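You operate a simulated robot arm through the tools that you are given. There is no shell and no other tool. Be economical: measure what you need, move in short steps, check, and stop when the job is done.

You are at the controls of a simulated two-armed robot. One attempt, no reset.

Task
Seat the square red and blue plugs before their own cable ends.
Fine: test at the lamp box: a plug in a top socket lights its own end when the lamp is switched on; lamp off again; leave the other three plugs in their seats.

It is judged by the outcome, as a careful person would: the job done as asked, and still so three seconds after it is handed in. It fails if anything else is knocked over, pushed out of place, dropped, spilled or broken.

Robot
Two 6-joint arms with two-finger parallel grippers on one trunk, on a base that drives. Base frame: it is fixed to the floor where the robot stands at the start and does not move with it; the origin is under the middle of the robot, x ahead of it, y to its left, z up; the surface under the hand at the start is at about z = 760. Readings come in mm, rad, newtons and seconds.
The left shoulder is at the start at [70, 166, 1445], the right one opposite. With the tool pointing down near the work surface each hand reaches from about 320 to 740 mm from the robot's upright axis, wherever it stands, measured 20 degrees to its own side. Places, roughly: lamp switch [900, 300, 900]; middle lamp socket [900, 200, 800]. Payload 3.91 kg a hand.
The tool frame of a hand sits at the grasp point between the pads (the TCP): z along the fingers, y along the line on which they close. The tips reach 30 mm beyond it. The gripper opens to 110 mm. The fingers are 20 mm wide and 10 mm thick; the gripper's body (48 by 112 mm) begins 55 mm behind the TCP.
Orientation is that of the tool frame in the base frame, as a unit quaternion [x, y, z, w]. With the fingers straight down and closing along the base's y, the tool's x points along the base's -x, its y along +y and its z along -z.

Tools
- The arms move only by the tool play_rows. It takes "left_rows", "right_rows" or both (then of equal length, played together; a hand with none holds still); each is a list of rows, each an object (a shift or turn left out is 0, a gripper value left out holds the last) with "dr": the turn, a rotation vector about the base's x, y, z in rad, a list of three; "slide": the shift along the base's x, y, z in mm, a list of three; "grip": the closure in counts, from 0 (fully open) to 255 (shut). In form: [{"dr": [wx, wy, wz], "slide": [x, y, z], "grip": grip}, ...]. A call has 1 to 8 rows; each row shifts and turns the commanded pose from where the row before left it. Rows are played at 5 a second. More than 50 mm and 0.15 rad between two rows, or a gripper value outside its range, and nothing of the call is played. A pose out of reach is approached as far as the arm can. The call stops where the force on the tool passes 90 N (or 10 N more than at its start, if that is more) or the arm is blocked; 0.2 s more then pass. Each finger travels about 108 mm/s and halts on what it meets, pressing with about 21 N; the grip force reading is that of the motor and also rises with nothing between the fingers. The clock runs only during rows and for 0.2 s after the last one: add rows that do not move to give the fingers time. The reply holds the time, the measured pose of the TCP, the force on the tool along the base axes, the opening and the grip force, in the units named above and with some noise, with the torque about the TCP (base axes, N m) and any sound that the robot's microphone picked up.
- Cameras (640 x 400 px; columns grow to the right, rows downward): "scene" is now at [116.5, 24.5, 1644.3]; the picture's right is [0.34, -0.94, -0.00], its down [-0.76, -0.28, -0.58] and it looks along [0.55, 0.20, -0.81] (base axes); focal length 265 px, centre (320, 200). "left" rides on the left gripper at [77, -7, -114] in its tool frame; the picture's right is [0.09, 1.00, 0.00], its down [-0.80, 0.07, -0.59] and it looks along [-0.59, 0.05, 0.80] (tool axes); focal length 270 px, centre (320, 200). "right" rides on the right gripper at [77, 7, -114] in its tool frame; the picture's right is [-0.09, 1.00, 0.00], its down [-0.80, -0.07, -0.59] and it looks along [-0.59, -0.05, 0.80] (tool axes); focal length 270 px, centre (320, 200). There is no depth. A picture from a camera that has moved, and an enlarged one, comes with that camera's place and axes in the base frame and with its lens.
- capture(camera): a new picture of that camera. The clock stands still meanwhile.
- slide_trunk(by): slides the trunk up (or, below 0, down) by that many mm; the arms and the scene camera ride with it, the base frame stays. It gives what a move gives, with no picture.
- drive_base(legs): drives the robot by 1 to 6 legs, each [ahead, left, turn to the left] in mm, mm and rad, along the robot's own axes; the way and the turn of a leg run together, so that a leg with both is an arc; at most 1500 mm and 3.142 rad a leg. The arms and the cameras ride along, it lands a little off, and it stops where it bumps. It gives what a move gives.
- turn_head(pan, tilt): turns the head with the scene camera to pan (to the left, within 1.501 rad either way) and tilt (down, from -0.506 to 1.204), counted from straight ahead of the robot. It gives what a move gives.
- inspect(camera, box): a new picture of the part [left, top, right, bottom] of that camera's present view, enlarged. The clock stands still meanwhile.
- finish_job(): hands the job in; it is judged then, once.

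Work in short steps. Places have to be worked out from the pictures, the camera data and where the tool is seen: move nearer, look again, correct. Check each grasp and each placing, and mend what went wrong. You have 120 turns and 108 pictures in all, those below and enlarged ones among them. Open the grippers and draw the arms clear of the work before you hand the job in, unless the task says otherwise; then end with one line.

The tools are called by a JSON object that holds its "fn" and its "kwargs". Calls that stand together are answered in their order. play_rows: Moves the arms, as the interface text tells. Its arguments: {"type":"object","properties":{"left_rows":{"type":"array"},"right_rows":{"type":"array"}},"required":[]} The other tools are called the same way: slide_trunk (by) slides the trunk up or down; drive_base (legs) drives the base; turn_head (pan, tilt) turns the head that bears the scene camera; capture (camera) takes a picture; inspect (camera, box) takes an enlarged picture of a part of a camera's view; finish_job () hands the job in.

At the start:

```text
t: 0.0
left_position: [514.5, 316.8, 999.1]
left_orientation: [0.0, 1.0, 0.0, 0.0]
left_force: [-0.3, -1.0, -0.8]
left_ft_torque: [0.0, -0.02, 0.0]
left_finger_gap: 110.0
left_gripper_force: 0.1
right_position: [689.7, -59.7, 1098.9]
right_orientation: [0.0, 1.0, 0.0, 0.0]
right_force: [0.5, 0.7, -0.2]
right_ft_torque: [0.01, 0.03, -0.01]
right_finger_gap: 110.0
right_gripper_force: 0.1
trunk travel left (down, up): [-940.0, 0.0]
robot x, y, heading: [-1.4, -0.7, -0.0]
head pan, tilt: [0.353, 0.949]
```

scene: 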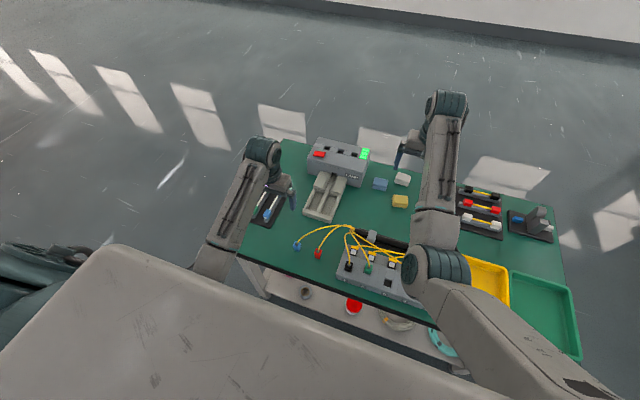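
right: 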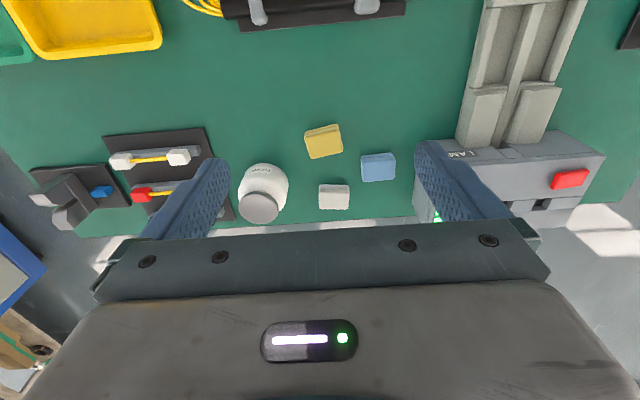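
left: 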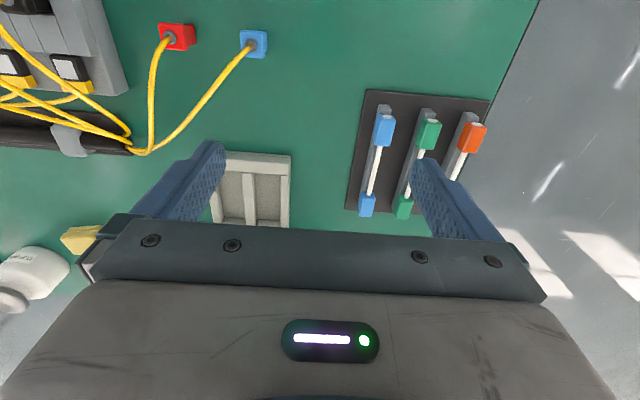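

The scene shows a socket block near the robot, a lamp box further out and two loose square plugs, red and blue, on yellow cables. I'll enlarge the lamp box and the socket block.

{"fn": "inspect", "kwargs": {"camera": "scene", "box": [280, 215, 440, 315]}}

{"fn": "inspect", "kwargs": {"camera": "scene", "box": [280, 125, 440, 225]}}

{"fn": "inspect", "kwargs": {"camera": "left", "box": [0, 0, 320, 200]}}

```text
4.00 times, centred on (360, 265) of scene
camera zoom: at [116.5, 24.5, 1644.3], right [0.34, -0.94, 0.0], down [-0.76, -0.28, -0.58], along [0.55, 0.2, -0.81], focal length 1059 px, centre (160, -60)
```

zoom: 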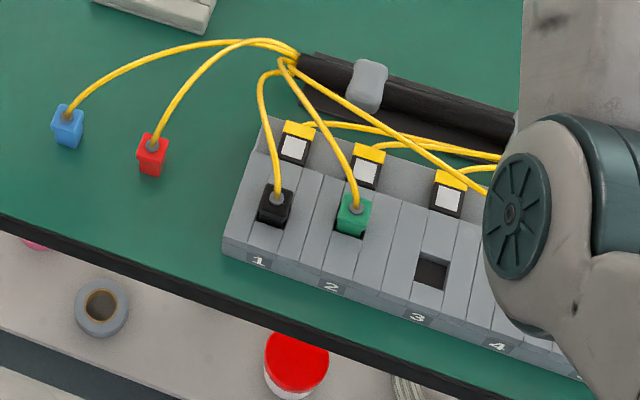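

```text
4.00 times, centred on (360, 175) of scene
camera zoom: at [116.5, 24.5, 1644.3], right [0.34, -0.94, 0.0], down [-0.76, -0.28, -0.58], along [0.55, 0.2, -0.81], focal length 1059 px, centre (160, 300)
```

zoom: 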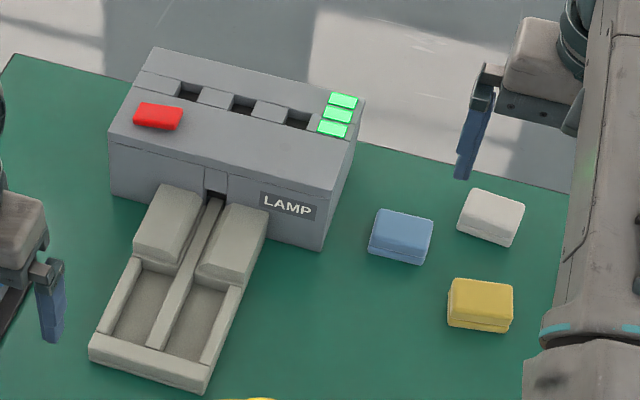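

```text
2.00 times, centred on (160, 100) of left
camera zoom: at [437.6, 310.8, 1114.6], right [-0.09, 1.0, 0.0], down [0.8, 0.07, 0.59], along [0.59, 0.05, -0.8], focal length 541 px, centre (640, 400)
```

zoom: 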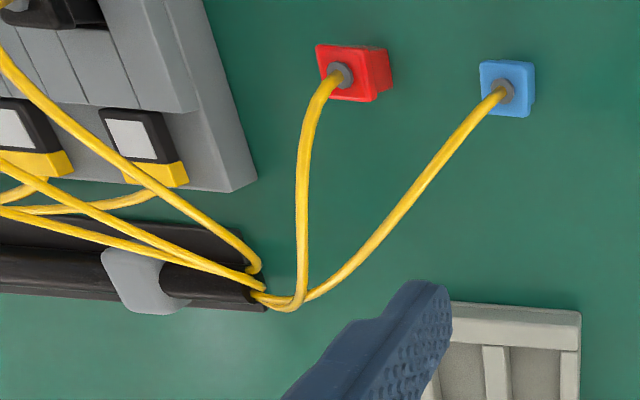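

The right arm hides the right end of the socket block. I'll move the right hand outwards at its present height and look again.

{"fn": "play_rows", "kwargs": {"right_rows": [{"slide": [-30, -40, 0]}, {"slide": [-30, -40, 0]}, {"slide": [-30, -40, 0]}, {"slide": [-30, -40, 0]}, {"slide": [-30, -40, 0]}, {"slide": [-20, -40, 0]}, {"slide": [0, -40, 0]}, {"slide": [0, -40, 0]}]}}

{"fn": "capture", "kwargs": {"camera": "scene"}}

{"fn": "inspect", "kwargs": {"camera": "scene", "box": [320, 225, 480, 325]}}

```text
t: 1.8
left_position: [512.9, 315.6, 1000.9]
left_orientation: [0.0, 1.0, 0.001, 0.0]
left_force: [-0.3, -0.5, 0.6]
left_ft_torque: [0.0, 0.03, 0.01]
left_finger_gap: 109.7
left_gripper_force: 0.0
right_position: [566.7, -374.4, 1017.6]
right_orientation: [0.0, 1.0, 0.002, 0.0]
right_force: [0.4, -0.7, -0.9]
right_ft_torque: [0.01, 0.01, -0.02]
right_finger_gap: 109.9
right_gripper_force: 0.1
right hand out of reach, approached as far as the arm can: row 1, 2, 3, 4, 5, 6
trunk travel left (down, up): [-940.0, 0.0]
robot x, y, heading: [-0.1, -1.4, -0.004]
head pan, tilt: [0.353, 0.949]
```

```text
101 pictures are left
camera scene: at [116.2, 21.7, 1644.4], right [0.34, -0.94, 0.0], down [-0.76, -0.28, -0.58], along [0.55, 0.2, -0.81], focal length 265 px, centre (320, 200)
```

scene: 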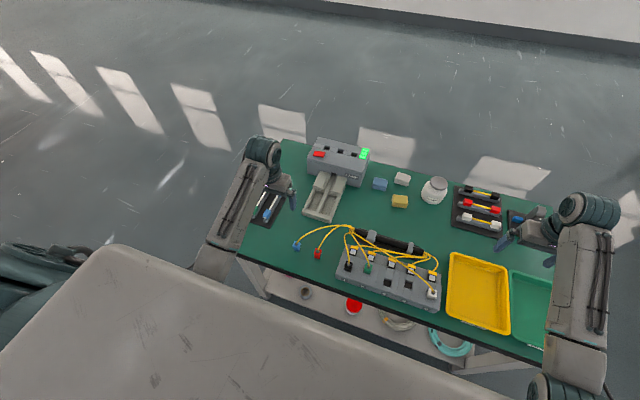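

```text
4.00 times, centred on (400, 275) of scene
camera zoom: at [116.2, 21.7, 1644.4], right [0.34, -0.94, 0.0], down [-0.76, -0.28, -0.58], along [0.55, 0.2, -0.81], focal length 1059 px, centre (0, -100)
```

zoom: 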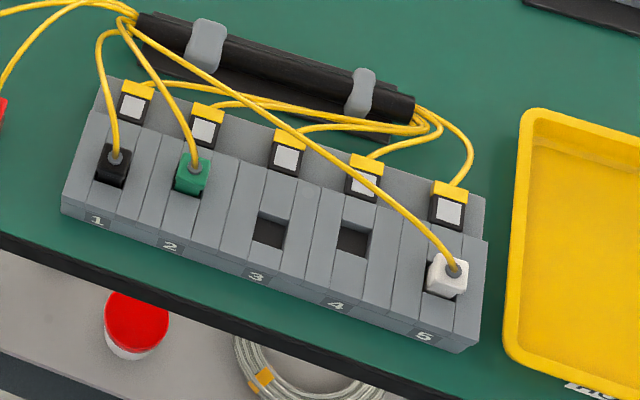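

Sockets 3 and 4 are empty; black is in 1, green in 2 and white in 5. I put blue at about (484, 242) and red at about (483, 160), with the block running along y at x≈463. The lamp box needs a drive forward, so I'll look down to see how much room the base has ahead.

{"fn": "turn_head", "kwargs": {"pan": 0.0, "tilt": 1.2}}

{"fn": "capture", "kwargs": {"camera": "scene"}}

```text
t: 2.6
left_position: [513.4, 318.1, 999.5]
left_orientation: [0.0, 1.0, 0.001, 0.0]
left_force: [0.9, 0.0, 0.9]
left_ft_torque: [0.03, 0.04, 0.01]
left_finger_gap: 109.7
left_gripper_force: 0.2
right_position: [567.9, -371.2, 1018.1]
right_orientation: [0.0, 1.0, -0.001, 0.0]
right_force: [0.7, -0.5, -0.1]
right_ft_torque: [-0.03, -0.01, 0.01]
right_finger_gap: 109.8
right_gripper_force: 0.2
trunk travel left (down, up): [-940.0, 0.0]
robot x, y, heading: [0.1, 0.1, 0.004]
head pan, tilt: [0.0, 1.201]
```

```text
99 pictures are left
camera scene: at [103.9, 0.0, 1628.1], right [0.0, -1.0, 0.0], down [-0.93, 0.0, -0.36], along [0.36, 0.0, -0.93], focal length 265 px, centre (320, 200)
```

scene: 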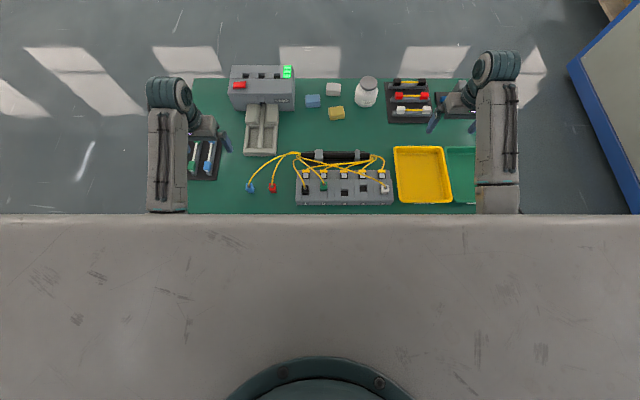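

The trunk shell hides the near side, with the table edge at about x≈390. Before driving I'll bring the left hand above the blue plug for a closer look.

{"fn": "play_rows", "kwargs": {"left_rows": [{"slide": [-10, -25, -30]}, {"slide": [-10, -25, -30]}, {"slide": [-10, -25, -30]}, {}]}}

{"fn": "capture", "kwargs": {"camera": "left"}}

```text
t: 3.6
left_position: [486.3, 242.2, 908.6]
left_orientation: [0.0, 1.0, 0.0, 0.0]
left_force: [0.6, 0.3, -0.1]
left_ft_torque: [-0.01, -0.01, -0.01]
left_finger_gap: 110.3
left_gripper_force: 0.1
right_position: [566.5, -372.0, 1018.5]
right_orientation: [0.0, 1.0, 0.0, 0.0]
right_force: [0.0, 0.5, -0.5]
right_ft_torque: [-0.01, 0.0, 0.02]
right_finger_gap: 109.8
right_gripper_force: 0.1
trunk travel left (down, up): [-940.0, 0.0]
robot x, y, heading: [1.0, -3.2, 0.001]
head pan, tilt: [0.0, 1.201]
```

```text
98 pictures are left
camera left: at [409.4, 235.7, 1023.6], right [-0.09, 1.0, 0.0], down [0.8, 0.07, 0.59], along [0.59, 0.05, -0.8], focal length 270 px, centre (320, 200)
```

left: 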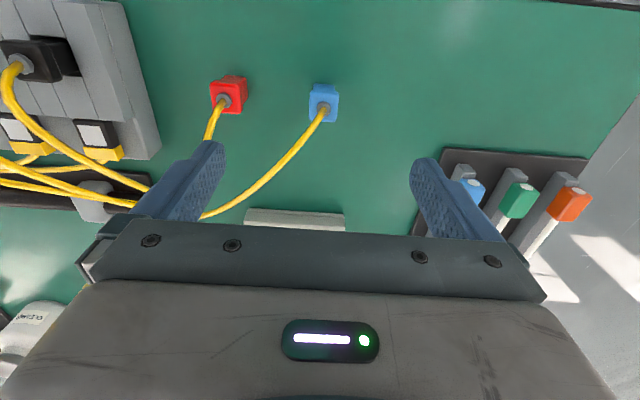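

I'll enlarge the area around the blue and red plugs to see their orientation.

{"fn": "inspect", "kwargs": {"camera": "left", "box": [200, 50, 360, 150]}}

{"fn": "inspect", "kwargs": {"camera": "left", "box": [0, 0, 160, 100]}}

```text
4.00 times, centred on (280, 100) of left
camera zoom: at [409.4, 235.7, 1023.6], right [-0.09, 1.0, 0.0], down [0.8, 0.07, 0.59], along [0.59, 0.05, -0.8], focal length 1081 px, centre (480, 600)
```

zoom: 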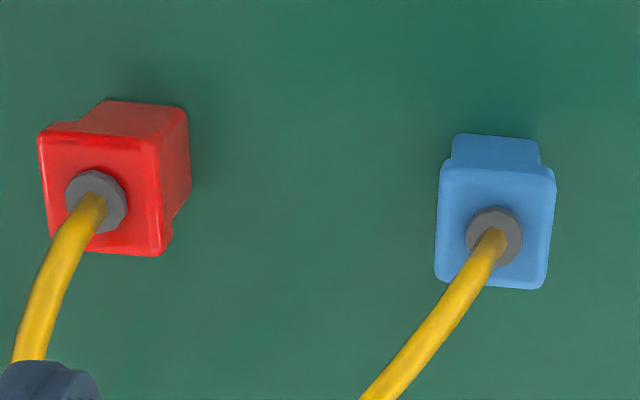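

```text
4.00 times, centred on (80, 50) of left
camera zoom: at [409.4, 235.7, 1023.6], right [-0.09, 1.0, 0.0], down [0.8, 0.07, 0.59], along [0.59, 0.05, -0.8], focal length 1081 px, centre (1280, 800)
```

zoom: 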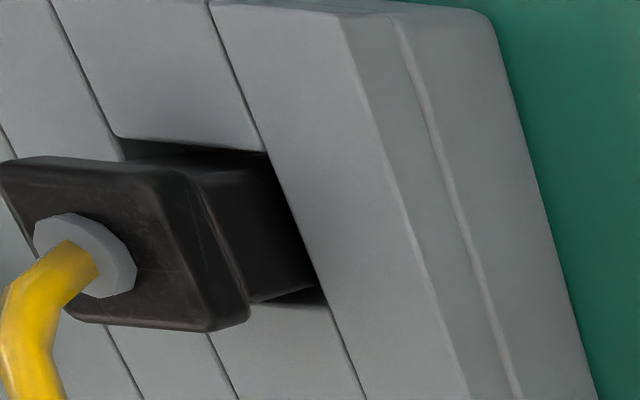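

Triangulation puts the blue plug's head top at about (480, 244.5, 798) and the red at (480.5, 163, 798). Both are axis-aligned, with heads about 24 mm wide, and the seated black head top is at about z 830. Next I'll raise the left hand and drive forward a little to reach the lamp box.

{"fn": "play_rows", "kwargs": {"left_rows": [{"slide": [0, 0, 45]}, {"slide": [0, 0, 45]}, {}]}}

{"fn": "drive_base", "kwargs": {"legs": [[110, 0, 0]]}}

```text
t: 4.4
left_position: [485.5, 242.1, 988.8]
left_orientation: [0.001, 1.0, 0.0, 0.0]
left_force: [-0.7, -0.1, 0.6]
left_ft_torque: [-0.02, -0.02, 0.01]
left_finger_gap: 110.1
left_gripper_force: 0.0
left hand out of reach, approached as far as the arm can: row 2
right_position: [565.7, -373.2, 1018.3]
right_orientation: [0.0, 1.0, -0.001, 0.0]
right_force: [-0.1, 0.0, -0.1]
right_ft_torque: [0.01, 0.04, 0.01]
right_finger_gap: 109.7
right_gripper_force: 0.0
trunk travel left (down, up): [-940.0, 0.0]
robot x, y, heading: [0.0, 5.7, 0.001]
head pan, tilt: [0.0, 1.201]
```

```text
t: 5.6
left_position: [591.6, 242.0, 990.0]
left_orientation: [0.0, 1.0, 0.0, 0.003]
left_force: [0.6, -0.4, 0.9]
left_ft_torque: [0.02, -0.06, -0.02]
left_finger_gap: 110.1
left_gripper_force: 0.1
right_position: [671.4, -372.9, 1019.8]
right_orientation: [0.001, 1.0, -0.001, 0.001]
right_force: [-0.2, 0.4, -0.3]
right_ft_torque: [0.0, -0.02, 0.0]
right_finger_gap: 110.3
right_gripper_force: 0.1
trunk travel left (down, up): [-940.0, 0.0]
robot x, y, heading: [107.8, -1.8, -0.001]
head pan, tilt: [0.0, 1.201]
```

No bump at x≈108. I'll drive on a little further.

{"fn": "drive_base", "kwargs": {"legs": [[80, 0, 0]]}}

```text
t: 6.7
left_position: [650.7, 242.4, 986.7]
left_orientation: [-0.001, 1.0, 0.0, 0.001]
left_force: [0.8, 0.2, -0.2]
left_ft_torque: [-0.01, 0.03, -0.02]
left_finger_gap: 110.2
left_gripper_force: 0.0
right_position: [732.1, -372.7, 1016.9]
right_orientation: [0.0, 1.0, 0.0, -0.001]
right_force: [-0.6, -0.5, 0.3]
right_ft_torque: [0.02, 0.04, 0.0]
right_finger_gap: 109.7
right_gripper_force: 0.1
trunk travel left (down, up): [-940.0, 0.0]
robot x, y, heading: [163.1, -1.9, 0.001]
head pan, tilt: [0.0, 1.201]
stopped in leg 1: the robot was blocked; the commanded pose is now the measured one
```

It's blocked at x≈165, most likely base against table. I'll back off 15 mm and check that nothing shifted.

{"fn": "drive_base", "kwargs": {"legs": [[-15, 0, 0]]}}

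{"fn": "turn_head", "kwargs": {"pan": 0.25, "tilt": 1.0}}

{"fn": "capture", "kwargs": {"camera": "scene"}}

{"fn": "capture", "kwargs": {"camera": "left"}}

```text
t: 7.5
left_position: [640.2, 243.3, 984.5]
left_orientation: [-0.001, 1.0, 0.0, -0.001]
left_force: [0.2, -0.3, 0.0]
left_ft_torque: [-0.02, 0.01, 0.01]
left_finger_gap: 110.0
left_gripper_force: 0.0
right_position: [721.8, -372.9, 1015.4]
right_orientation: [0.0, 1.0, 0.0, -0.003]
right_force: [1.0, -1.1, -0.7]
right_ft_torque: [0.0, 0.03, -0.01]
right_finger_gap: 110.2
right_gripper_force: 0.1
trunk travel left (down, up): [-940.0, 0.0]
robot x, y, heading: [147.6, -0.5, -0.001]
head pan, tilt: [0.0, 1.201]
```

```text
t: 8.2
left_position: [634.9, 242.1, 987.0]
left_orientation: [-0.001, 1.0, 0.001, 0.001]
left_force: [0.6, -0.4, -0.4]
left_ft_torque: [0.01, 0.02, 0.0]
left_finger_gap: 110.0
left_gripper_force: 0.0
right_position: [716.5, -371.3, 1017.4]
right_orientation: [-0.001, 1.0, 0.0, 0.001]
right_force: [0.0, -0.4, -1.0]
right_ft_torque: [-0.01, -0.01, -0.02]
right_finger_gap: 110.2
right_gripper_force: 0.1
trunk travel left (down, up): [-940.0, 0.0]
robot x, y, heading: [151.2, -0.7, 0.002]
head pan, tilt: [0.25, 1.0]
```

```text
95 pictures are left
camera scene: at [265.1, 15.4, 1640.6], right [0.25, -0.97, 0.0], down [-0.82, -0.21, -0.54], along [0.52, 0.13, -0.84], focal length 265 px, centre (320, 200)
```

scene: 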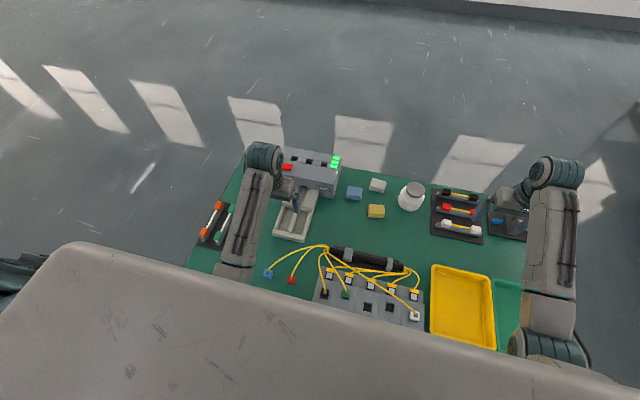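

```text
94 pictures are left
camera left: at [558.4, 235.3, 1103.0], right [-0.09, 1.0, 0.0], down [0.8, 0.07, 0.6], along [0.59, 0.05, -0.8], focal length 270 px, centre (320, 200)
```

left: 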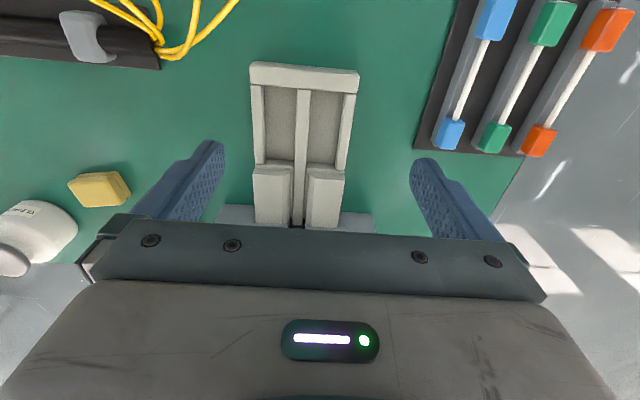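

Nothing has shifted. Robot x is about 150. I'll find out how far forward the left arm reaches over the lamp box, staying well above it.

{"fn": "play_rows", "kwargs": {"left_rows": [{"slide": [45, 0, 10]}, {"slide": [45, 0, 10]}, {"slide": [45, 0, 0]}, {"slide": [45, 0, 0]}, {"slide": [45, 0, 0]}, {}]}}

{"fn": "capture", "kwargs": {"camera": "left"}}

```text
t: 9.6
left_position: [859.4, 241.8, 1008.8]
left_orientation: [-0.001, 1.0, 0.0, 0.002]
left_force: [-0.8, -1.2, 0.8]
left_ft_torque: [-0.03, -0.02, -0.03]
left_finger_gap: 110.0
left_gripper_force: 0.1
right_position: [715.4, -372.6, 1019.4]
right_orientation: [0.0, 1.0, 0.0, 0.001]
right_force: [-0.4, -0.2, 0.5]
right_ft_torque: [-0.01, -0.06, -0.03]
right_finger_gap: 109.9
right_gripper_force: 0.1
trunk travel left (down, up): [-940.0, 0.0]
robot x, y, heading: [148.3, 1.5, 0.002]
head pan, tilt: [0.25, 1.0]
```

```text
93 pictures are left
camera left: at [781.6, 235.5, 1123.1], right [-0.09, 1.0, 0.0], down [0.8, 0.07, 0.6], along [0.6, 0.05, -0.8], focal length 270 px, centre (320, 200)
```

left: 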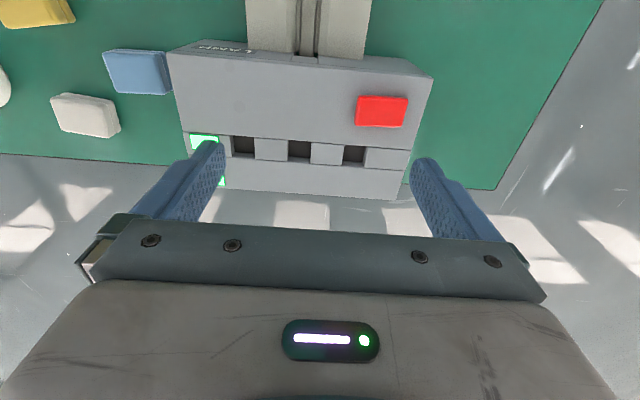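

The reach is better than I expected, and the three lamp sockets are in view. I'll go a little further forward and down for a second viewpoint to triangulate them.

{"fn": "play_rows", "kwargs": {"left_rows": [{"slide": [25, -10, -25]}, {"slide": [25, -10, -25]}, {}]}}

{"fn": "capture", "kwargs": {"camera": "left"}}

{"fn": "inspect", "kwargs": {"camera": "left", "box": [200, 40, 440, 190]}}

```text
t: 10.4
left_position: [905.6, 222.7, 958.6]
left_orientation: [0.0, 1.0, 0.0, 0.003]
left_force: [-0.3, 0.0, -0.2]
left_ft_torque: [0.01, -0.03, -0.01]
left_finger_gap: 110.1
left_gripper_force: 0.0
right_position: [714.5, -373.6, 1019.4]
right_orientation: [0.0, 1.0, 0.0, 0.001]
right_force: [0.8, -0.6, 0.1]
right_ft_torque: [0.0, -0.02, -0.02]
right_finger_gap: 110.3
right_gripper_force: 0.1
trunk travel left (down, up): [-940.0, 0.0]
robot x, y, heading: [149.3, -1.5, 0.004]
head pan, tilt: [0.25, 1.0]
```

```text
92 pictures are left
camera left: at [830.5, 215.9, 1073.9], right [-0.09, 1.0, 0.0], down [0.8, 0.07, 0.6], along [0.6, 0.05, -0.8], focal length 270 px, centre (320, 200)
```

left: 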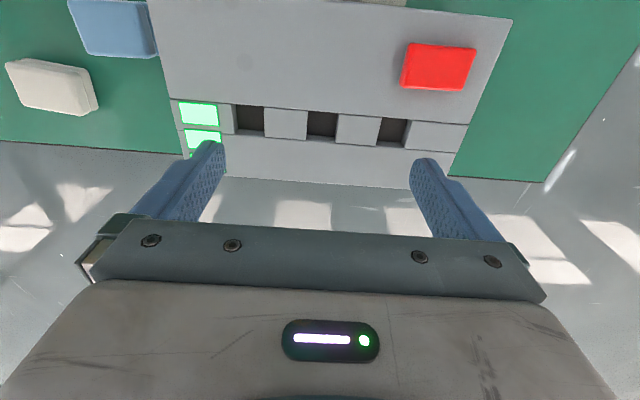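

```text
2.67 times, centred on (320, 115) of left
camera zoom: at [830.5, 215.9, 1073.9], right [-0.09, 1.0, 0.0], down [0.8, 0.07, 0.6], along [0.6, 0.05, -0.8], focal length 721 px, centre (320, 427)
```

zoom: 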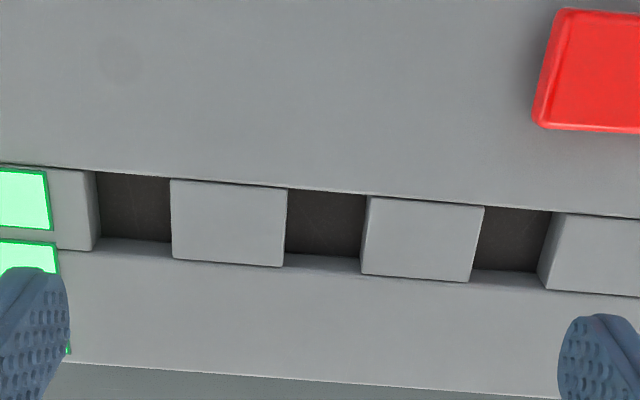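

I put the middle lamp socket at about (921, 225) with its top at z≈845; the socket pitch is about 63 mm and the gap about 27 mm. Now I'll return the left hand to above the blue plug.

{"fn": "play_rows", "kwargs": {"left_rows": [{"slide": [-48, 3, 0]}, {"slide": [-48, 3, 0]}, {"slide": [-48, 3, 0]}, {"slide": [-48, 3, 0]}, {"slide": [-48, 3, 0]}, {"slide": [-48, 3, -12]}, {"slide": [-48, 3, -12]}, {"slide": [-48, 1, -12]}]}}

{"fn": "play_rows", "kwargs": {"left_rows": [{"slide": [-21, 0, -25]}, {"slide": [-21, 0, -27]}, {}, {}]}}

{"fn": "capture", "kwargs": {"camera": "left"}}

```text
t: 12.2
left_position: [522.3, 242.5, 923.4]
left_orientation: [0.0, 1.0, 0.0, 0.003]
left_force: [0.6, 0.0, 0.0]
left_ft_torque: [0.03, -0.01, -0.02]
left_finger_gap: 110.0
left_gripper_force: 0.0
right_position: [713.4, -372.2, 1020.5]
right_orientation: [0.0, 1.0, 0.0, 0.001]
right_force: [-0.1, 0.4, 0.2]
right_ft_torque: [-0.02, 0.0, 0.01]
right_finger_gap: 109.9
right_gripper_force: 0.1
trunk travel left (down, up): [-940.0, 0.0]
robot x, y, heading: [153.0, -1.9, -0.001]
head pan, tilt: [0.25, 1.0]
```

```text
t: 13.2
left_position: [484.7, 244.0, 871.6]
left_orientation: [-0.001, 1.0, 0.0, 0.001]
left_force: [-0.3, -0.9, -0.1]
left_ft_torque: [0.0, -0.02, 0.01]
left_finger_gap: 110.0
left_gripper_force: 0.0
right_position: [716.7, -373.0, 1018.5]
right_orientation: [0.0, 1.0, 0.0, 0.001]
right_force: [-0.5, -0.4, -0.7]
right_ft_torque: [0.01, 0.01, 0.0]
right_finger_gap: 110.0
right_gripper_force: 0.1
trunk travel left (down, up): [-940.0, 0.0]
robot x, y, heading: [148.7, 0.2, 0.001]
head pan, tilt: [0.25, 1.0]
```

```text
90 pictures are left
camera left: at [407.7, 236.9, 985.6], right [-0.09, 1.0, 0.0], down [0.8, 0.07, 0.6], along [0.59, 0.05, -0.8], focal length 270 px, centre (320, 200)
```

left: 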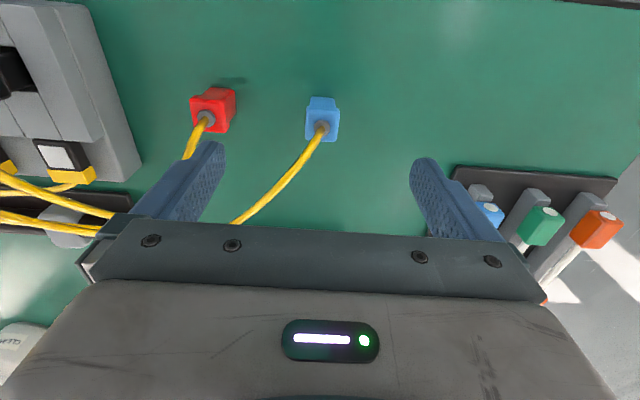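

Blue is below at (479, 244). With the fingers full open, one would come within a few mm of red, so I'll narrow the opening first and then descend to z≈814.

{"fn": "play_rows", "kwargs": {"left_rows": [{"grip": 130}, {"slide": [-3, 0, -20]}, {"slide": [-2, 0, -20]}, {"slide": [0, 0, -17]}, {}, {}]}}

{"fn": "capture", "kwargs": {"camera": "left"}}

```text
t: 14.6
left_position: [478.2, 244.0, 815.2]
left_orientation: [-0.001, 1.0, 0.0, 0.001]
left_force: [-0.1, 0.2, -0.1]
left_ft_torque: [0.01, 0.01, 0.0]
left_finger_gap: 53.8
left_gripper_force: 0.1
right_position: [717.1, -372.4, 1019.6]
right_orientation: [0.0, 1.0, 0.0, 0.002]
right_force: [0.3, 0.7, -0.1]
right_ft_torque: [-0.01, 0.02, 0.02]
right_finger_gap: 109.8
right_gripper_force: 0.1
trunk travel left (down, up): [-940.0, 0.0]
robot x, y, heading: [148.9, -0.4, -0.002]
head pan, tilt: [0.25, 1.0]
```

```text
89 pictures are left
camera left: at [401.8, 237.1, 929.2], right [-0.09, 1.0, 0.0], down [0.8, 0.07, 0.6], along [0.59, 0.05, -0.8], focal length 270 px, centre (320, 200)
```

left: 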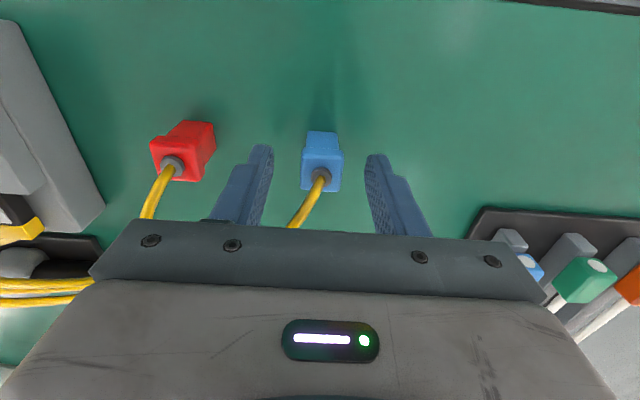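

The plug sits centred between the fingers, so I'll close on it.

{"fn": "play_rows", "kwargs": {"left_rows": [{"grip": 255}, {}, {}, {}]}}

{"fn": "capture", "kwargs": {"camera": "left"}}

```text
t: 15.6
left_position: [478.9, 243.0, 815.7]
left_orientation: [-0.001, 1.0, 0.0, 0.001]
left_force: [0.1, -0.4, 0.0]
left_ft_torque: [-0.02, -0.03, 0.04]
left_finger_gap: 23.1
left_gripper_force: 20.8
right_position: [716.2, -372.7, 1018.1]
right_orientation: [0.0, 1.0, 0.001, 0.001]
right_force: [-0.6, 1.1, -0.4]
right_ft_torque: [0.01, 0.0, 0.02]
right_finger_gap: 109.7
right_gripper_force: 0.1
trunk travel left (down, up): [-940.0, 0.0]
robot x, y, heading: [149.1, -3.7, -0.0]
head pan, tilt: [0.25, 1.0]
```

```text
88 pictures are left
camera left: at [402.0, 237.0, 929.3], right [-0.09, 1.0, 0.0], down [0.8, 0.07, 0.6], along [0.59, 0.05, -0.8], focal length 270 px, centre (320, 200)
```

left: 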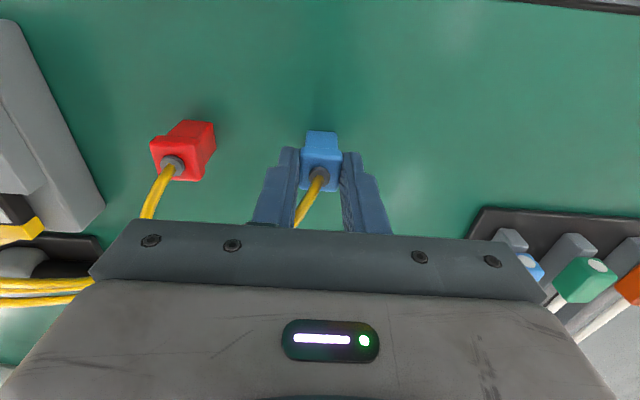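

The grip holds at 23 mm. I'll lift in steps and watch the force and the cable.

{"fn": "play_rows", "kwargs": {"left_rows": [{"slide": [0, 0, 20]}, {"slide": [5, 0, 30]}, {"slide": [20, 0, 30]}, {"slide": [30, 0, 25]}, {}]}}

{"fn": "capture", "kwargs": {"camera": "scene"}}

{"fn": "capture", "kwargs": {"camera": "left"}}

```text
t: 16.8
left_position: [532.8, 244.7, 919.0]
left_orientation: [-0.001, 1.0, 0.001, 0.001]
left_force: [0.3, -0.3, -0.4]
left_ft_torque: [0.02, -0.01, 0.0]
left_finger_gap: 23.0
left_gripper_force: 21.3
right_position: [715.6, -372.4, 1019.0]
right_orientation: [0.0, 1.0, 0.0, 0.001]
right_force: [0.2, 0.3, 0.3]
right_ft_torque: [-0.01, -0.01, 0.01]
right_finger_gap: 109.7
right_gripper_force: 0.0
trunk travel left (down, up): [-940.0, 0.0]
robot x, y, heading: [150.4, -3.0, 0.002]
head pan, tilt: [0.25, 1.0]
```

```text
87 pictures are left
camera scene: at [263.3, 15.7, 1640.7], right [0.25, -0.97, 0.0], down [-0.81, -0.21, -0.54], along [0.52, 0.13, -0.84], focal length 265 px, centre (320, 200)
```

scene: 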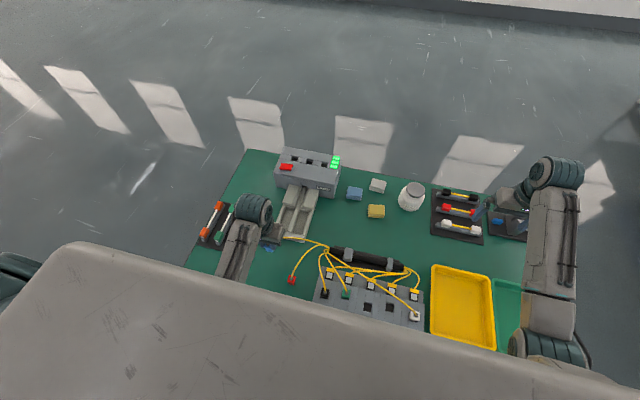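

```text
86 pictures are left
camera left: at [456.3, 237.5, 1034.1], right [-0.09, 1.0, 0.0], down [0.8, 0.07, 0.6], along [0.59, 0.05, -0.8], focal length 270 px, centre (320, 200)
```

left: 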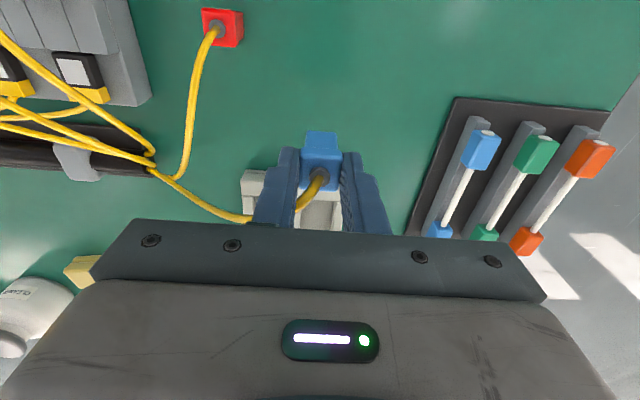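

It's lifted cleanly and red is undisturbed. Now I'll carry it forward to above the middle lamp socket.

{"fn": "play_rows", "kwargs": {"left_rows": [{"slide": [45, -2, 20]}, {"slide": [45, -2, 10]}, {"slide": [45, -2, 0]}, {"slide": [45, -2, 0]}, {"slide": [45, -3, 0]}, {"slide": [45, -3, 0]}, {"slide": [45, -3, 0]}, {}]}}

{"fn": "play_rows", "kwargs": {"left_rows": [{"slide": [35, -2, 0]}, {"slide": [36, -1, 0]}, {}, {}]}}

{"fn": "capture", "kwargs": {"camera": "left"}}

{"fn": "inspect", "kwargs": {"camera": "scene", "box": [240, 120, 400, 220]}}

```text
t: 18.6
left_position: [848.2, 227.3, 949.0]
left_orientation: [-0.001, 1.0, 0.0, 0.001]
left_force: [0.2, 0.4, 0.1]
left_ft_torque: [0.01, 0.03, 0.02]
left_finger_gap: 22.9
left_gripper_force: 20.3
right_position: [716.4, -372.9, 1019.0]
right_orientation: [0.0, 1.0, 0.0, 0.001]
right_force: [-0.1, -0.1, -0.1]
right_ft_torque: [-0.02, -0.01, -0.01]
right_finger_gap: 109.9
right_gripper_force: 0.0
trunk travel left (down, up): [-940.0, 0.0]
robot x, y, heading: [151.1, -0.6, 0.003]
head pan, tilt: [0.25, 1.0]
```

```text
t: 19.6
left_position: [918.3, 224.4, 949.2]
left_orientation: [-0.001, 1.0, 0.0, 0.002]
left_force: [0.2, 0.2, -1.3]
left_ft_torque: [0.01, 0.02, -0.02]
left_finger_gap: 23.2
left_gripper_force: 21.3
right_position: [717.0, -373.5, 1018.5]
right_orientation: [0.0, 1.0, 0.0, 0.001]
right_force: [0.3, -0.9, 0.1]
right_ft_torque: [0.01, 0.0, 0.0]
right_finger_gap: 110.0
right_gripper_force: 0.0
trunk travel left (down, up): [-940.0, 0.0]
robot x, y, heading: [154.2, 0.6, -0.004]
head pan, tilt: [0.25, 1.0]
```

```text
85 pictures are left
camera left: at [841.5, 217.8, 1064.1], right [-0.09, 1.0, 0.0], down [0.8, 0.07, 0.6], along [0.6, 0.05, -0.8], focal length 270 px, centre (320, 200)
```

left: 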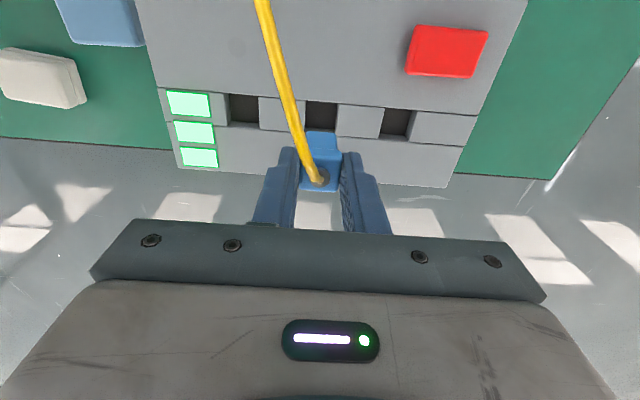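

```text
4.00 times, centred on (320, 170) of scene
camera zoom: at [263.8, 16.0, 1640.7], right [0.25, -0.97, 0.0], down [-0.82, -0.21, -0.54], along [0.52, 0.13, -0.84], focal length 1059 px, centre (320, 320)
```

zoom: 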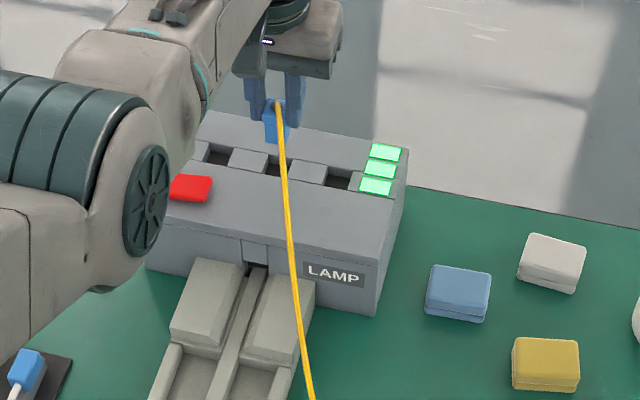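

The cable pays out freely. I'll zoom in to refine the alignment with the middle socket.

{"fn": "inspect", "kwargs": {"camera": "left", "box": [240, 80, 400, 180]}}

```text
4.00 times, centred on (320, 130) of left
camera zoom: at [841.5, 217.8, 1064.1], right [-0.09, 1.0, 0.0], down [0.8, 0.07, 0.6], along [0.6, 0.05, -0.8], focal length 1081 px, centre (320, 480)
```

zoom: 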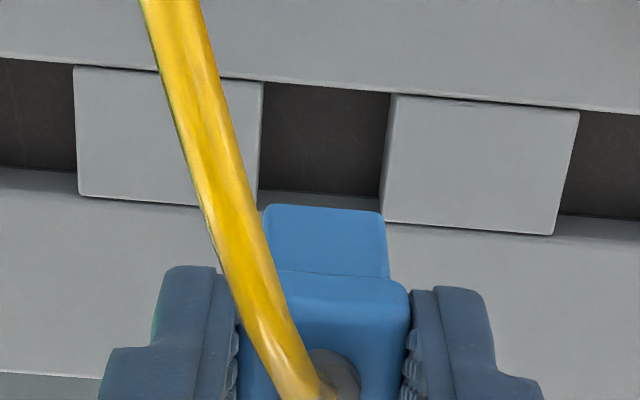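

The gap is about 26 mm and the plug body about 20 mm, with the socket centre at (919, 225), so the hand is already aligned. I'll lower it until the plug is just above the box and check.

{"fn": "play_rows", "kwargs": {"left_rows": [{"slide": [0, 0, -20]}, {"slide": [0.5, 0.5, -20]}, {}, {}]}}

{"fn": "inspect", "kwargs": {"camera": "left", "box": [240, 80, 400, 180]}}

{"fn": "inspect", "kwargs": {"camera": "scene", "box": [270, 120, 350, 170]}}

```text
t: 20.6
left_position: [913.8, 224.1, 919.7]
left_orientation: [-0.001, 1.0, 0.0, 0.002]
left_force: [-0.3, 0.3, -0.3]
left_ft_torque: [0.0, 0.0, 0.0]
left_finger_gap: 23.1
left_gripper_force: 21.3
left hand out of reach, approached as far as the arm can: row 2
right_position: [716.9, -372.6, 1018.4]
right_orientation: [-0.001, 1.0, 0.0, 0.001]
right_force: [0.1, 0.4, 0.2]
right_ft_torque: [-0.02, 0.02, -0.03]
right_finger_gap: 110.0
right_gripper_force: 0.0
trunk travel left (down, up): [-940.0, 0.0]
robot x, y, heading: [149.9, 1.6, -0.002]
head pan, tilt: [0.25, 1.0]
```

```text
4.00 times, centred on (320, 130) of left
camera zoom: at [836.9, 217.2, 1035.6], right [-0.09, 1.0, 0.0], down [0.8, 0.07, 0.6], along [0.59, 0.05, -0.8], focal length 1081 px, centre (320, 480)
```

zoom: 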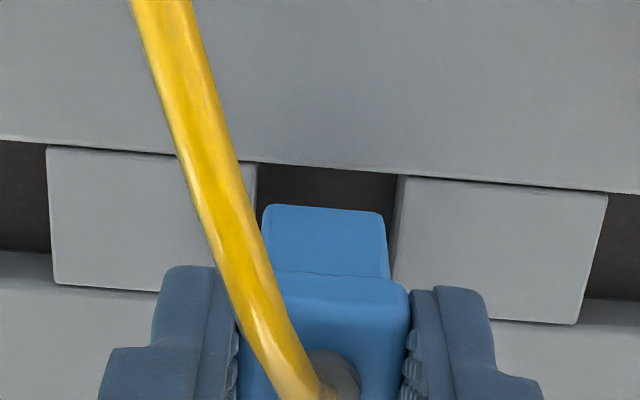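

```text
8.00 times, centred on (310, 145) of scene
camera zoom: at [264.7, 15.5, 1640.6], right [0.25, -0.97, 0.0], down [-0.82, -0.21, -0.54], along [0.52, 0.13, -0.84], focal length 2117 px, centre (400, 640)
```

zoom: 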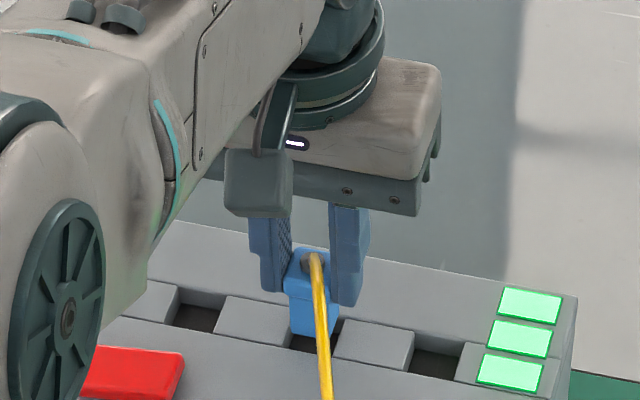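

Reach runs out at this trunk height. I'll raise the hand, lower the trunk by the same amount, and then the arm should reach lower and further.

{"fn": "play_rows", "kwargs": {"left_rows": [{"slide": [0, 0, 40]}, {"slide": [0, 0, 40]}, {"slide": [0, 0, 40]}, {}]}}

{"fn": "slide_trunk", "kwargs": {"by": -100}}

{"fn": "capture", "kwargs": {"camera": "left"}}

```text
t: 21.6
left_position: [913.6, 223.9, 1043.7]
left_orientation: [-0.001, 1.0, 0.0, 0.0]
left_force: [-0.2, 0.4, 0.5]
left_ft_torque: [0.0, 0.01, 0.01]
left_finger_gap: 23.0
left_gripper_force: 20.5
right_position: [715.6, -371.3, 1019.0]
right_orientation: [0.001, 1.0, 0.0, 0.0]
right_force: [0.3, -0.7, 0.7]
right_ft_torque: [0.01, -0.03, 0.0]
right_finger_gap: 109.9
right_gripper_force: 0.0
trunk travel left (down, up): [-940.0, 0.0]
robot x, y, heading: [150.0, 0.7, -0.001]
head pan, tilt: [0.25, 1.0]
```

```text
t: 22.9
left_position: [913.4, 224.5, 943.2]
left_orientation: [0.0, 1.0, 0.0, 0.002]
left_force: [0.4, 0.0, 0.0]
left_ft_torque: [0.02, 0.01, 0.04]
left_finger_gap: 22.8
left_gripper_force: 21.5
right_position: [716.7, -373.0, 918.7]
right_orientation: [0.0, 1.0, 0.0, 0.0]
right_force: [0.7, 0.6, -0.4]
right_ft_torque: [0.01, 0.0, 0.03]
right_finger_gap: 110.1
right_gripper_force: 0.0
trunk travel left (down, up): [-840.0, 100.0]
robot x, y, heading: [145.8, -2.7, 0.0]
head pan, tilt: [0.25, 1.0]
```

```text
80 pictures are left
camera left: at [836.9, 216.9, 1057.3], right [-0.09, 1.0, 0.0], down [0.8, 0.07, 0.6], along [0.59, 0.05, -0.8], focal length 270 px, centre (320, 200)
```

left: 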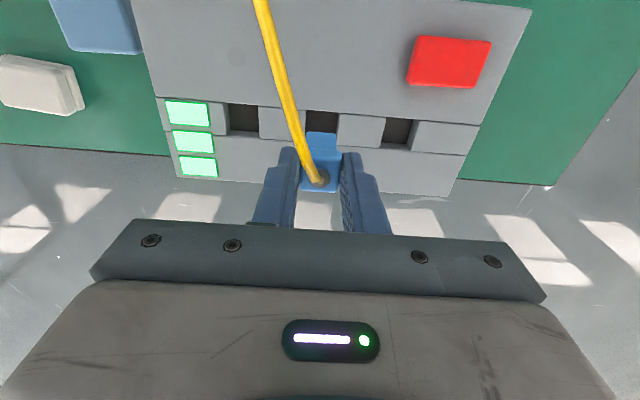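

Now I'll move to (919, 225) and lower to z≈910, with the plug's underside just above the box.

{"fn": "play_rows", "kwargs": {"left_rows": [{"slide": [5.5, 0.6, 0]}, {"slide": [0, 0, -17]}, {"slide": [0, 0, -16]}, {}, {}]}}

{"fn": "inspect", "kwargs": {"camera": "left", "box": [240, 80, 400, 180]}}

{"fn": "inspect", "kwargs": {"camera": "scene", "box": [270, 100, 350, 150]}}

```text
t: 24.1
left_position: [916.9, 222.7, 913.0]
left_orientation: [-0.001, 1.0, 0.001, 0.005]
left_force: [3.1, 2.3, 17.6]
left_ft_torque: [0.08, -0.31, 0.02]
left_finger_gap: 23.5
left_gripper_force: 21.0
right_position: [714.4, -372.0, 921.1]
right_orientation: [0.001, 1.0, 0.001, 0.002]
right_force: [-0.2, -0.2, -0.7]
right_ft_torque: [0.05, 0.0, 0.02]
right_finger_gap: 110.0
right_gripper_force: 0.2
trunk travel left (down, up): [-840.0, 100.0]
robot x, y, heading: [150.9, -2.7, -0.002]
head pan, tilt: [0.25, 1.0]
```

```text
4.00 times, centred on (320, 130) of left
camera zoom: at [839.6, 216.1, 1027.3], right [-0.09, 1.0, 0.0], down [0.8, 0.07, 0.6], along [0.6, 0.05, -0.8], focal length 1081 px, centre (320, 480)
```

zoom: 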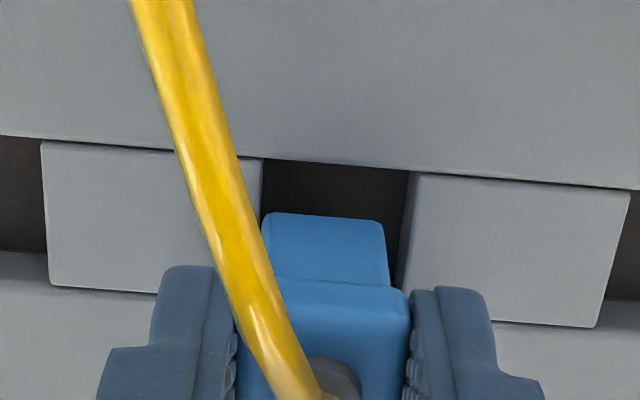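

```text
8.00 times, centred on (310, 125) of scene
camera zoom: at [260.7, 14.9, 1541.1], right [0.25, -0.97, 0.0], down [-0.81, -0.21, -0.54], along [0.53, 0.13, -0.84], focal length 2117 px, centre (400, 800)
```

zoom: 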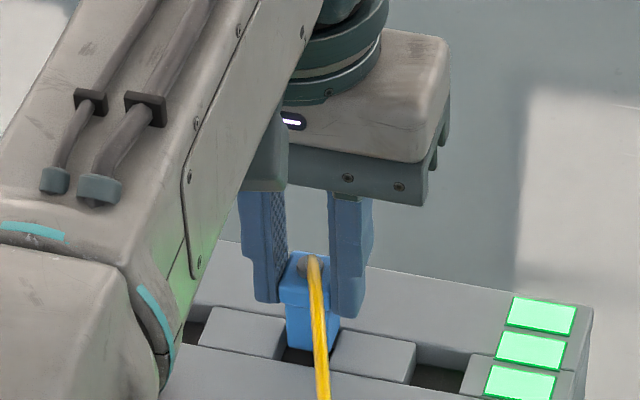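

There's contact at z 913, so the box top is at about 858 and the socket centre recomputes to x≈915. The torque confirms the plug is touching on its +x side. I'll lift 6 mm, shift back 4 mm and go down again.

{"fn": "play_rows", "kwargs": {"left_rows": [{"slide": [0, 0, 8]}, {"slide": [-4, 1.5, 0]}, {"slide": [0, 0, -6]}, {"slide": [0, 0, -4]}, {"slide": [0, 0, -4]}, {}]}}

{"fn": "inspect", "kwargs": {"camera": "left", "box": [240, 80, 400, 180]}}

```text
t: 25.6
left_position: [915.5, 226.4, 903.5]
left_orientation: [-0.001, 1.0, 0.0, 0.001]
left_force: [-2.5, 0.0, 0.2]
left_ft_torque: [-0.01, 0.14, 0.02]
left_finger_gap: 22.7
left_gripper_force: 20.4
right_position: [716.2, -372.7, 919.7]
right_orientation: [0.0, 1.0, 0.0, 0.001]
right_force: [1.1, -0.5, -0.4]
right_ft_torque: [-0.01, 0.01, 0.01]
right_finger_gap: 110.1
right_gripper_force: 0.2
trunk travel left (down, up): [-840.0, 100.0]
robot x, y, heading: [154.0, -1.2, -0.004]
head pan, tilt: [0.25, 1.0]
```

```text
4.00 times, centred on (320, 130) of left
camera zoom: at [838.0, 218.8, 1018.6], right [-0.09, 1.0, 0.0], down [0.8, 0.07, 0.6], along [0.59, 0.05, -0.8], focal length 1081 px, centre (320, 480)
```

zoom: 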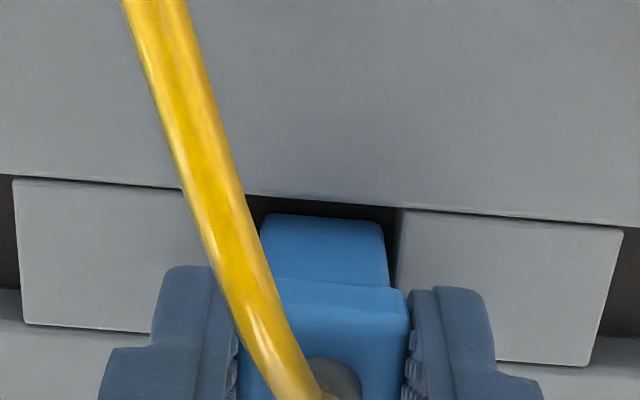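

It has gone in. I'll lower further, shifting slightly in -x, until it seats.

{"fn": "play_rows", "kwargs": {"left_rows": [{"slide": [-1.5, 0, -4]}, {"slide": [0, 0, -4]}, {}]}}

{"fn": "capture", "kwargs": {"camera": "left"}}

```text
t: 26.4
left_position: [913.7, 225.3, 900.4]
left_orientation: [0.0, 1.0, 0.001, 0.004]
left_force: [1.6, 2.7, 13.0]
left_ft_torque: [0.11, -0.03, 0.03]
left_finger_gap: 22.9
left_gripper_force: 21.5
right_position: [714.6, -372.2, 920.8]
right_orientation: [0.0, 1.0, 0.001, 0.003]
right_force: [0.1, -0.4, 0.2]
right_ft_torque: [0.03, -0.02, -0.02]
right_finger_gap: 110.2
right_gripper_force: 0.0
trunk travel left (down, up): [-840.0, 100.0]
robot x, y, heading: [145.6, -0.6, 0.0]
head pan, tilt: [0.25, 1.0]
```

```text
76 pictures are left
camera left: at [836.2, 218.8, 1013.5], right [-0.09, 1.0, 0.0], down [0.8, 0.07, 0.6], along [0.6, 0.05, -0.8], focal length 270 px, centre (320, 200)
```

left: 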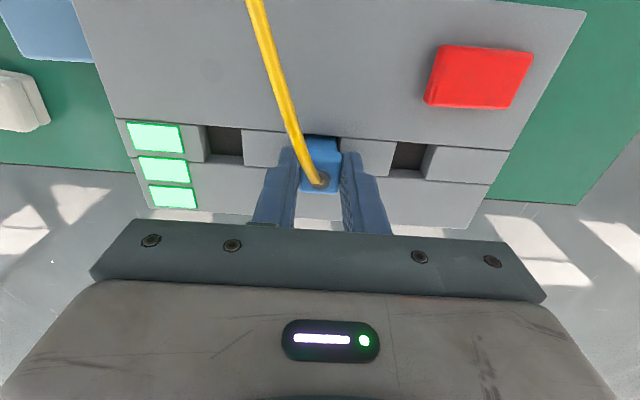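

About 13 N upward suggests it's at the floor of the socket. I'll push 3 mm more to confirm, then release.

{"fn": "play_rows", "kwargs": {"left_rows": [{"slide": [0, 0, -3]}, {}]}}

{"fn": "inspect", "kwargs": {"camera": "scene", "box": [270, 100, 350, 150]}}

```text
t: 26.9
left_position: [912.8, 225.4, 895.3]
left_orientation: [0.0, 1.0, 0.001, 0.004]
left_force: [3.9, 1.9, 19.9]
left_ft_torque: [0.05, -0.06, 0.02]
left_finger_gap: 23.2
left_gripper_force: 20.8
right_position: [715.3, -373.0, 919.8]
right_orientation: [-0.001, 1.0, 0.001, 0.002]
right_force: [0.1, -0.8, -0.9]
right_ft_torque: [0.02, 0.02, 0.0]
right_finger_gap: 110.0
right_gripper_force: 0.1
trunk travel left (down, up): [-840.0, 100.0]
robot x, y, heading: [147.8, -3.4, 0.003]
head pan, tilt: [0.25, 1.0]
```

```text
8.00 times, centred on (310, 125) of scene
camera zoom: at [261.1, 14.9, 1541.0], right [0.25, -0.97, 0.0], down [-0.81, -0.21, -0.54], along [0.53, 0.13, -0.84], focal length 2117 px, centre (400, 800)
```

zoom: 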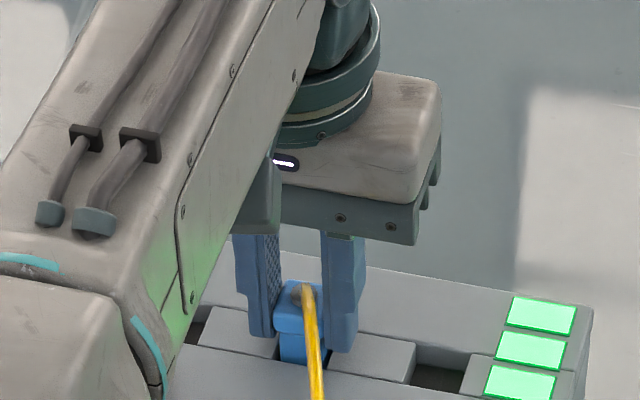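

It's still going down at about 20 N, either seating or slipping in the grip. I'll push a little more and compare.

{"fn": "play_rows", "kwargs": {"left_rows": [{"slide": [0, 0, -3]}, {}, {}]}}

{"fn": "inspect", "kwargs": {"camera": "scene", "box": [270, 100, 350, 150]}}

{"fn": "inspect", "kwargs": {"camera": "left", "box": [240, 80, 400, 180]}}

```text
t: 27.8
left_position: [912.0, 225.4, 891.5]
left_orientation: [0.0, 1.0, 0.0, 0.003]
left_force: [0.6, 1.7, 18.0]
left_ft_torque: [0.05, 0.04, -0.01]
left_finger_gap: 22.9
left_gripper_force: 21.3
right_position: [714.2, -373.1, 920.2]
right_orientation: [-0.001, 1.0, 0.001, 0.002]
right_force: [-0.1, -0.1, 0.8]
right_ft_torque: [0.04, 0.04, 0.0]
right_finger_gap: 109.8
right_gripper_force: 0.0
trunk travel left (down, up): [-840.0, 100.0]
robot x, y, heading: [148.6, -1.5, 0.0]
head pan, tilt: [0.25, 1.0]
```

```text
8.00 times, centred on (310, 125) of scene
camera zoom: at [260.3, 14.8, 1541.0], right [0.25, -0.97, 0.0], down [-0.81, -0.21, -0.54], along [0.53, 0.13, -0.84], focal length 2117 px, centre (400, 800)
```

zoom: 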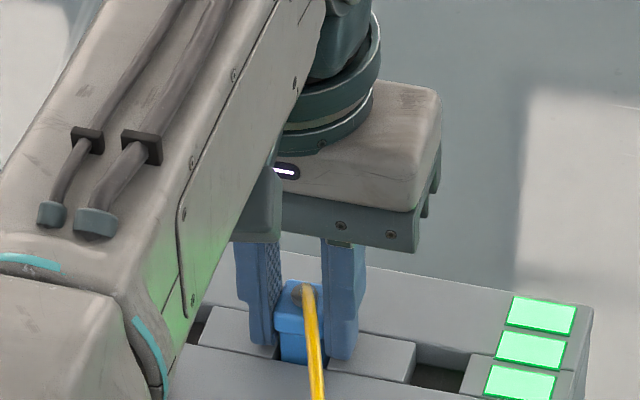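

```text
4.00 times, centred on (320, 130) of left
camera zoom: at [835.2, 218.3, 1006.4], right [-0.09, 1.0, 0.0], down [0.8, 0.07, 0.6], along [0.6, 0.05, -0.8], focal length 1081 px, centre (320, 480)
```

zoom: 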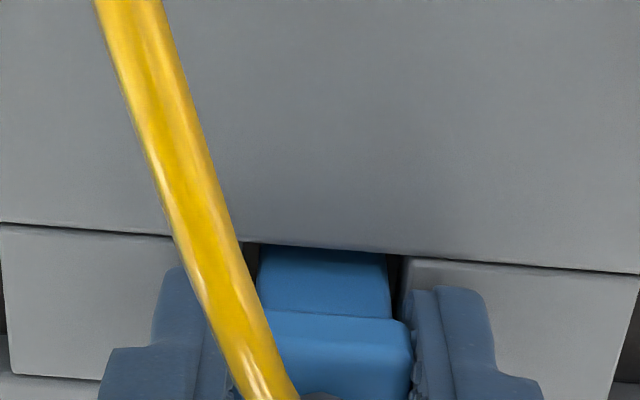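

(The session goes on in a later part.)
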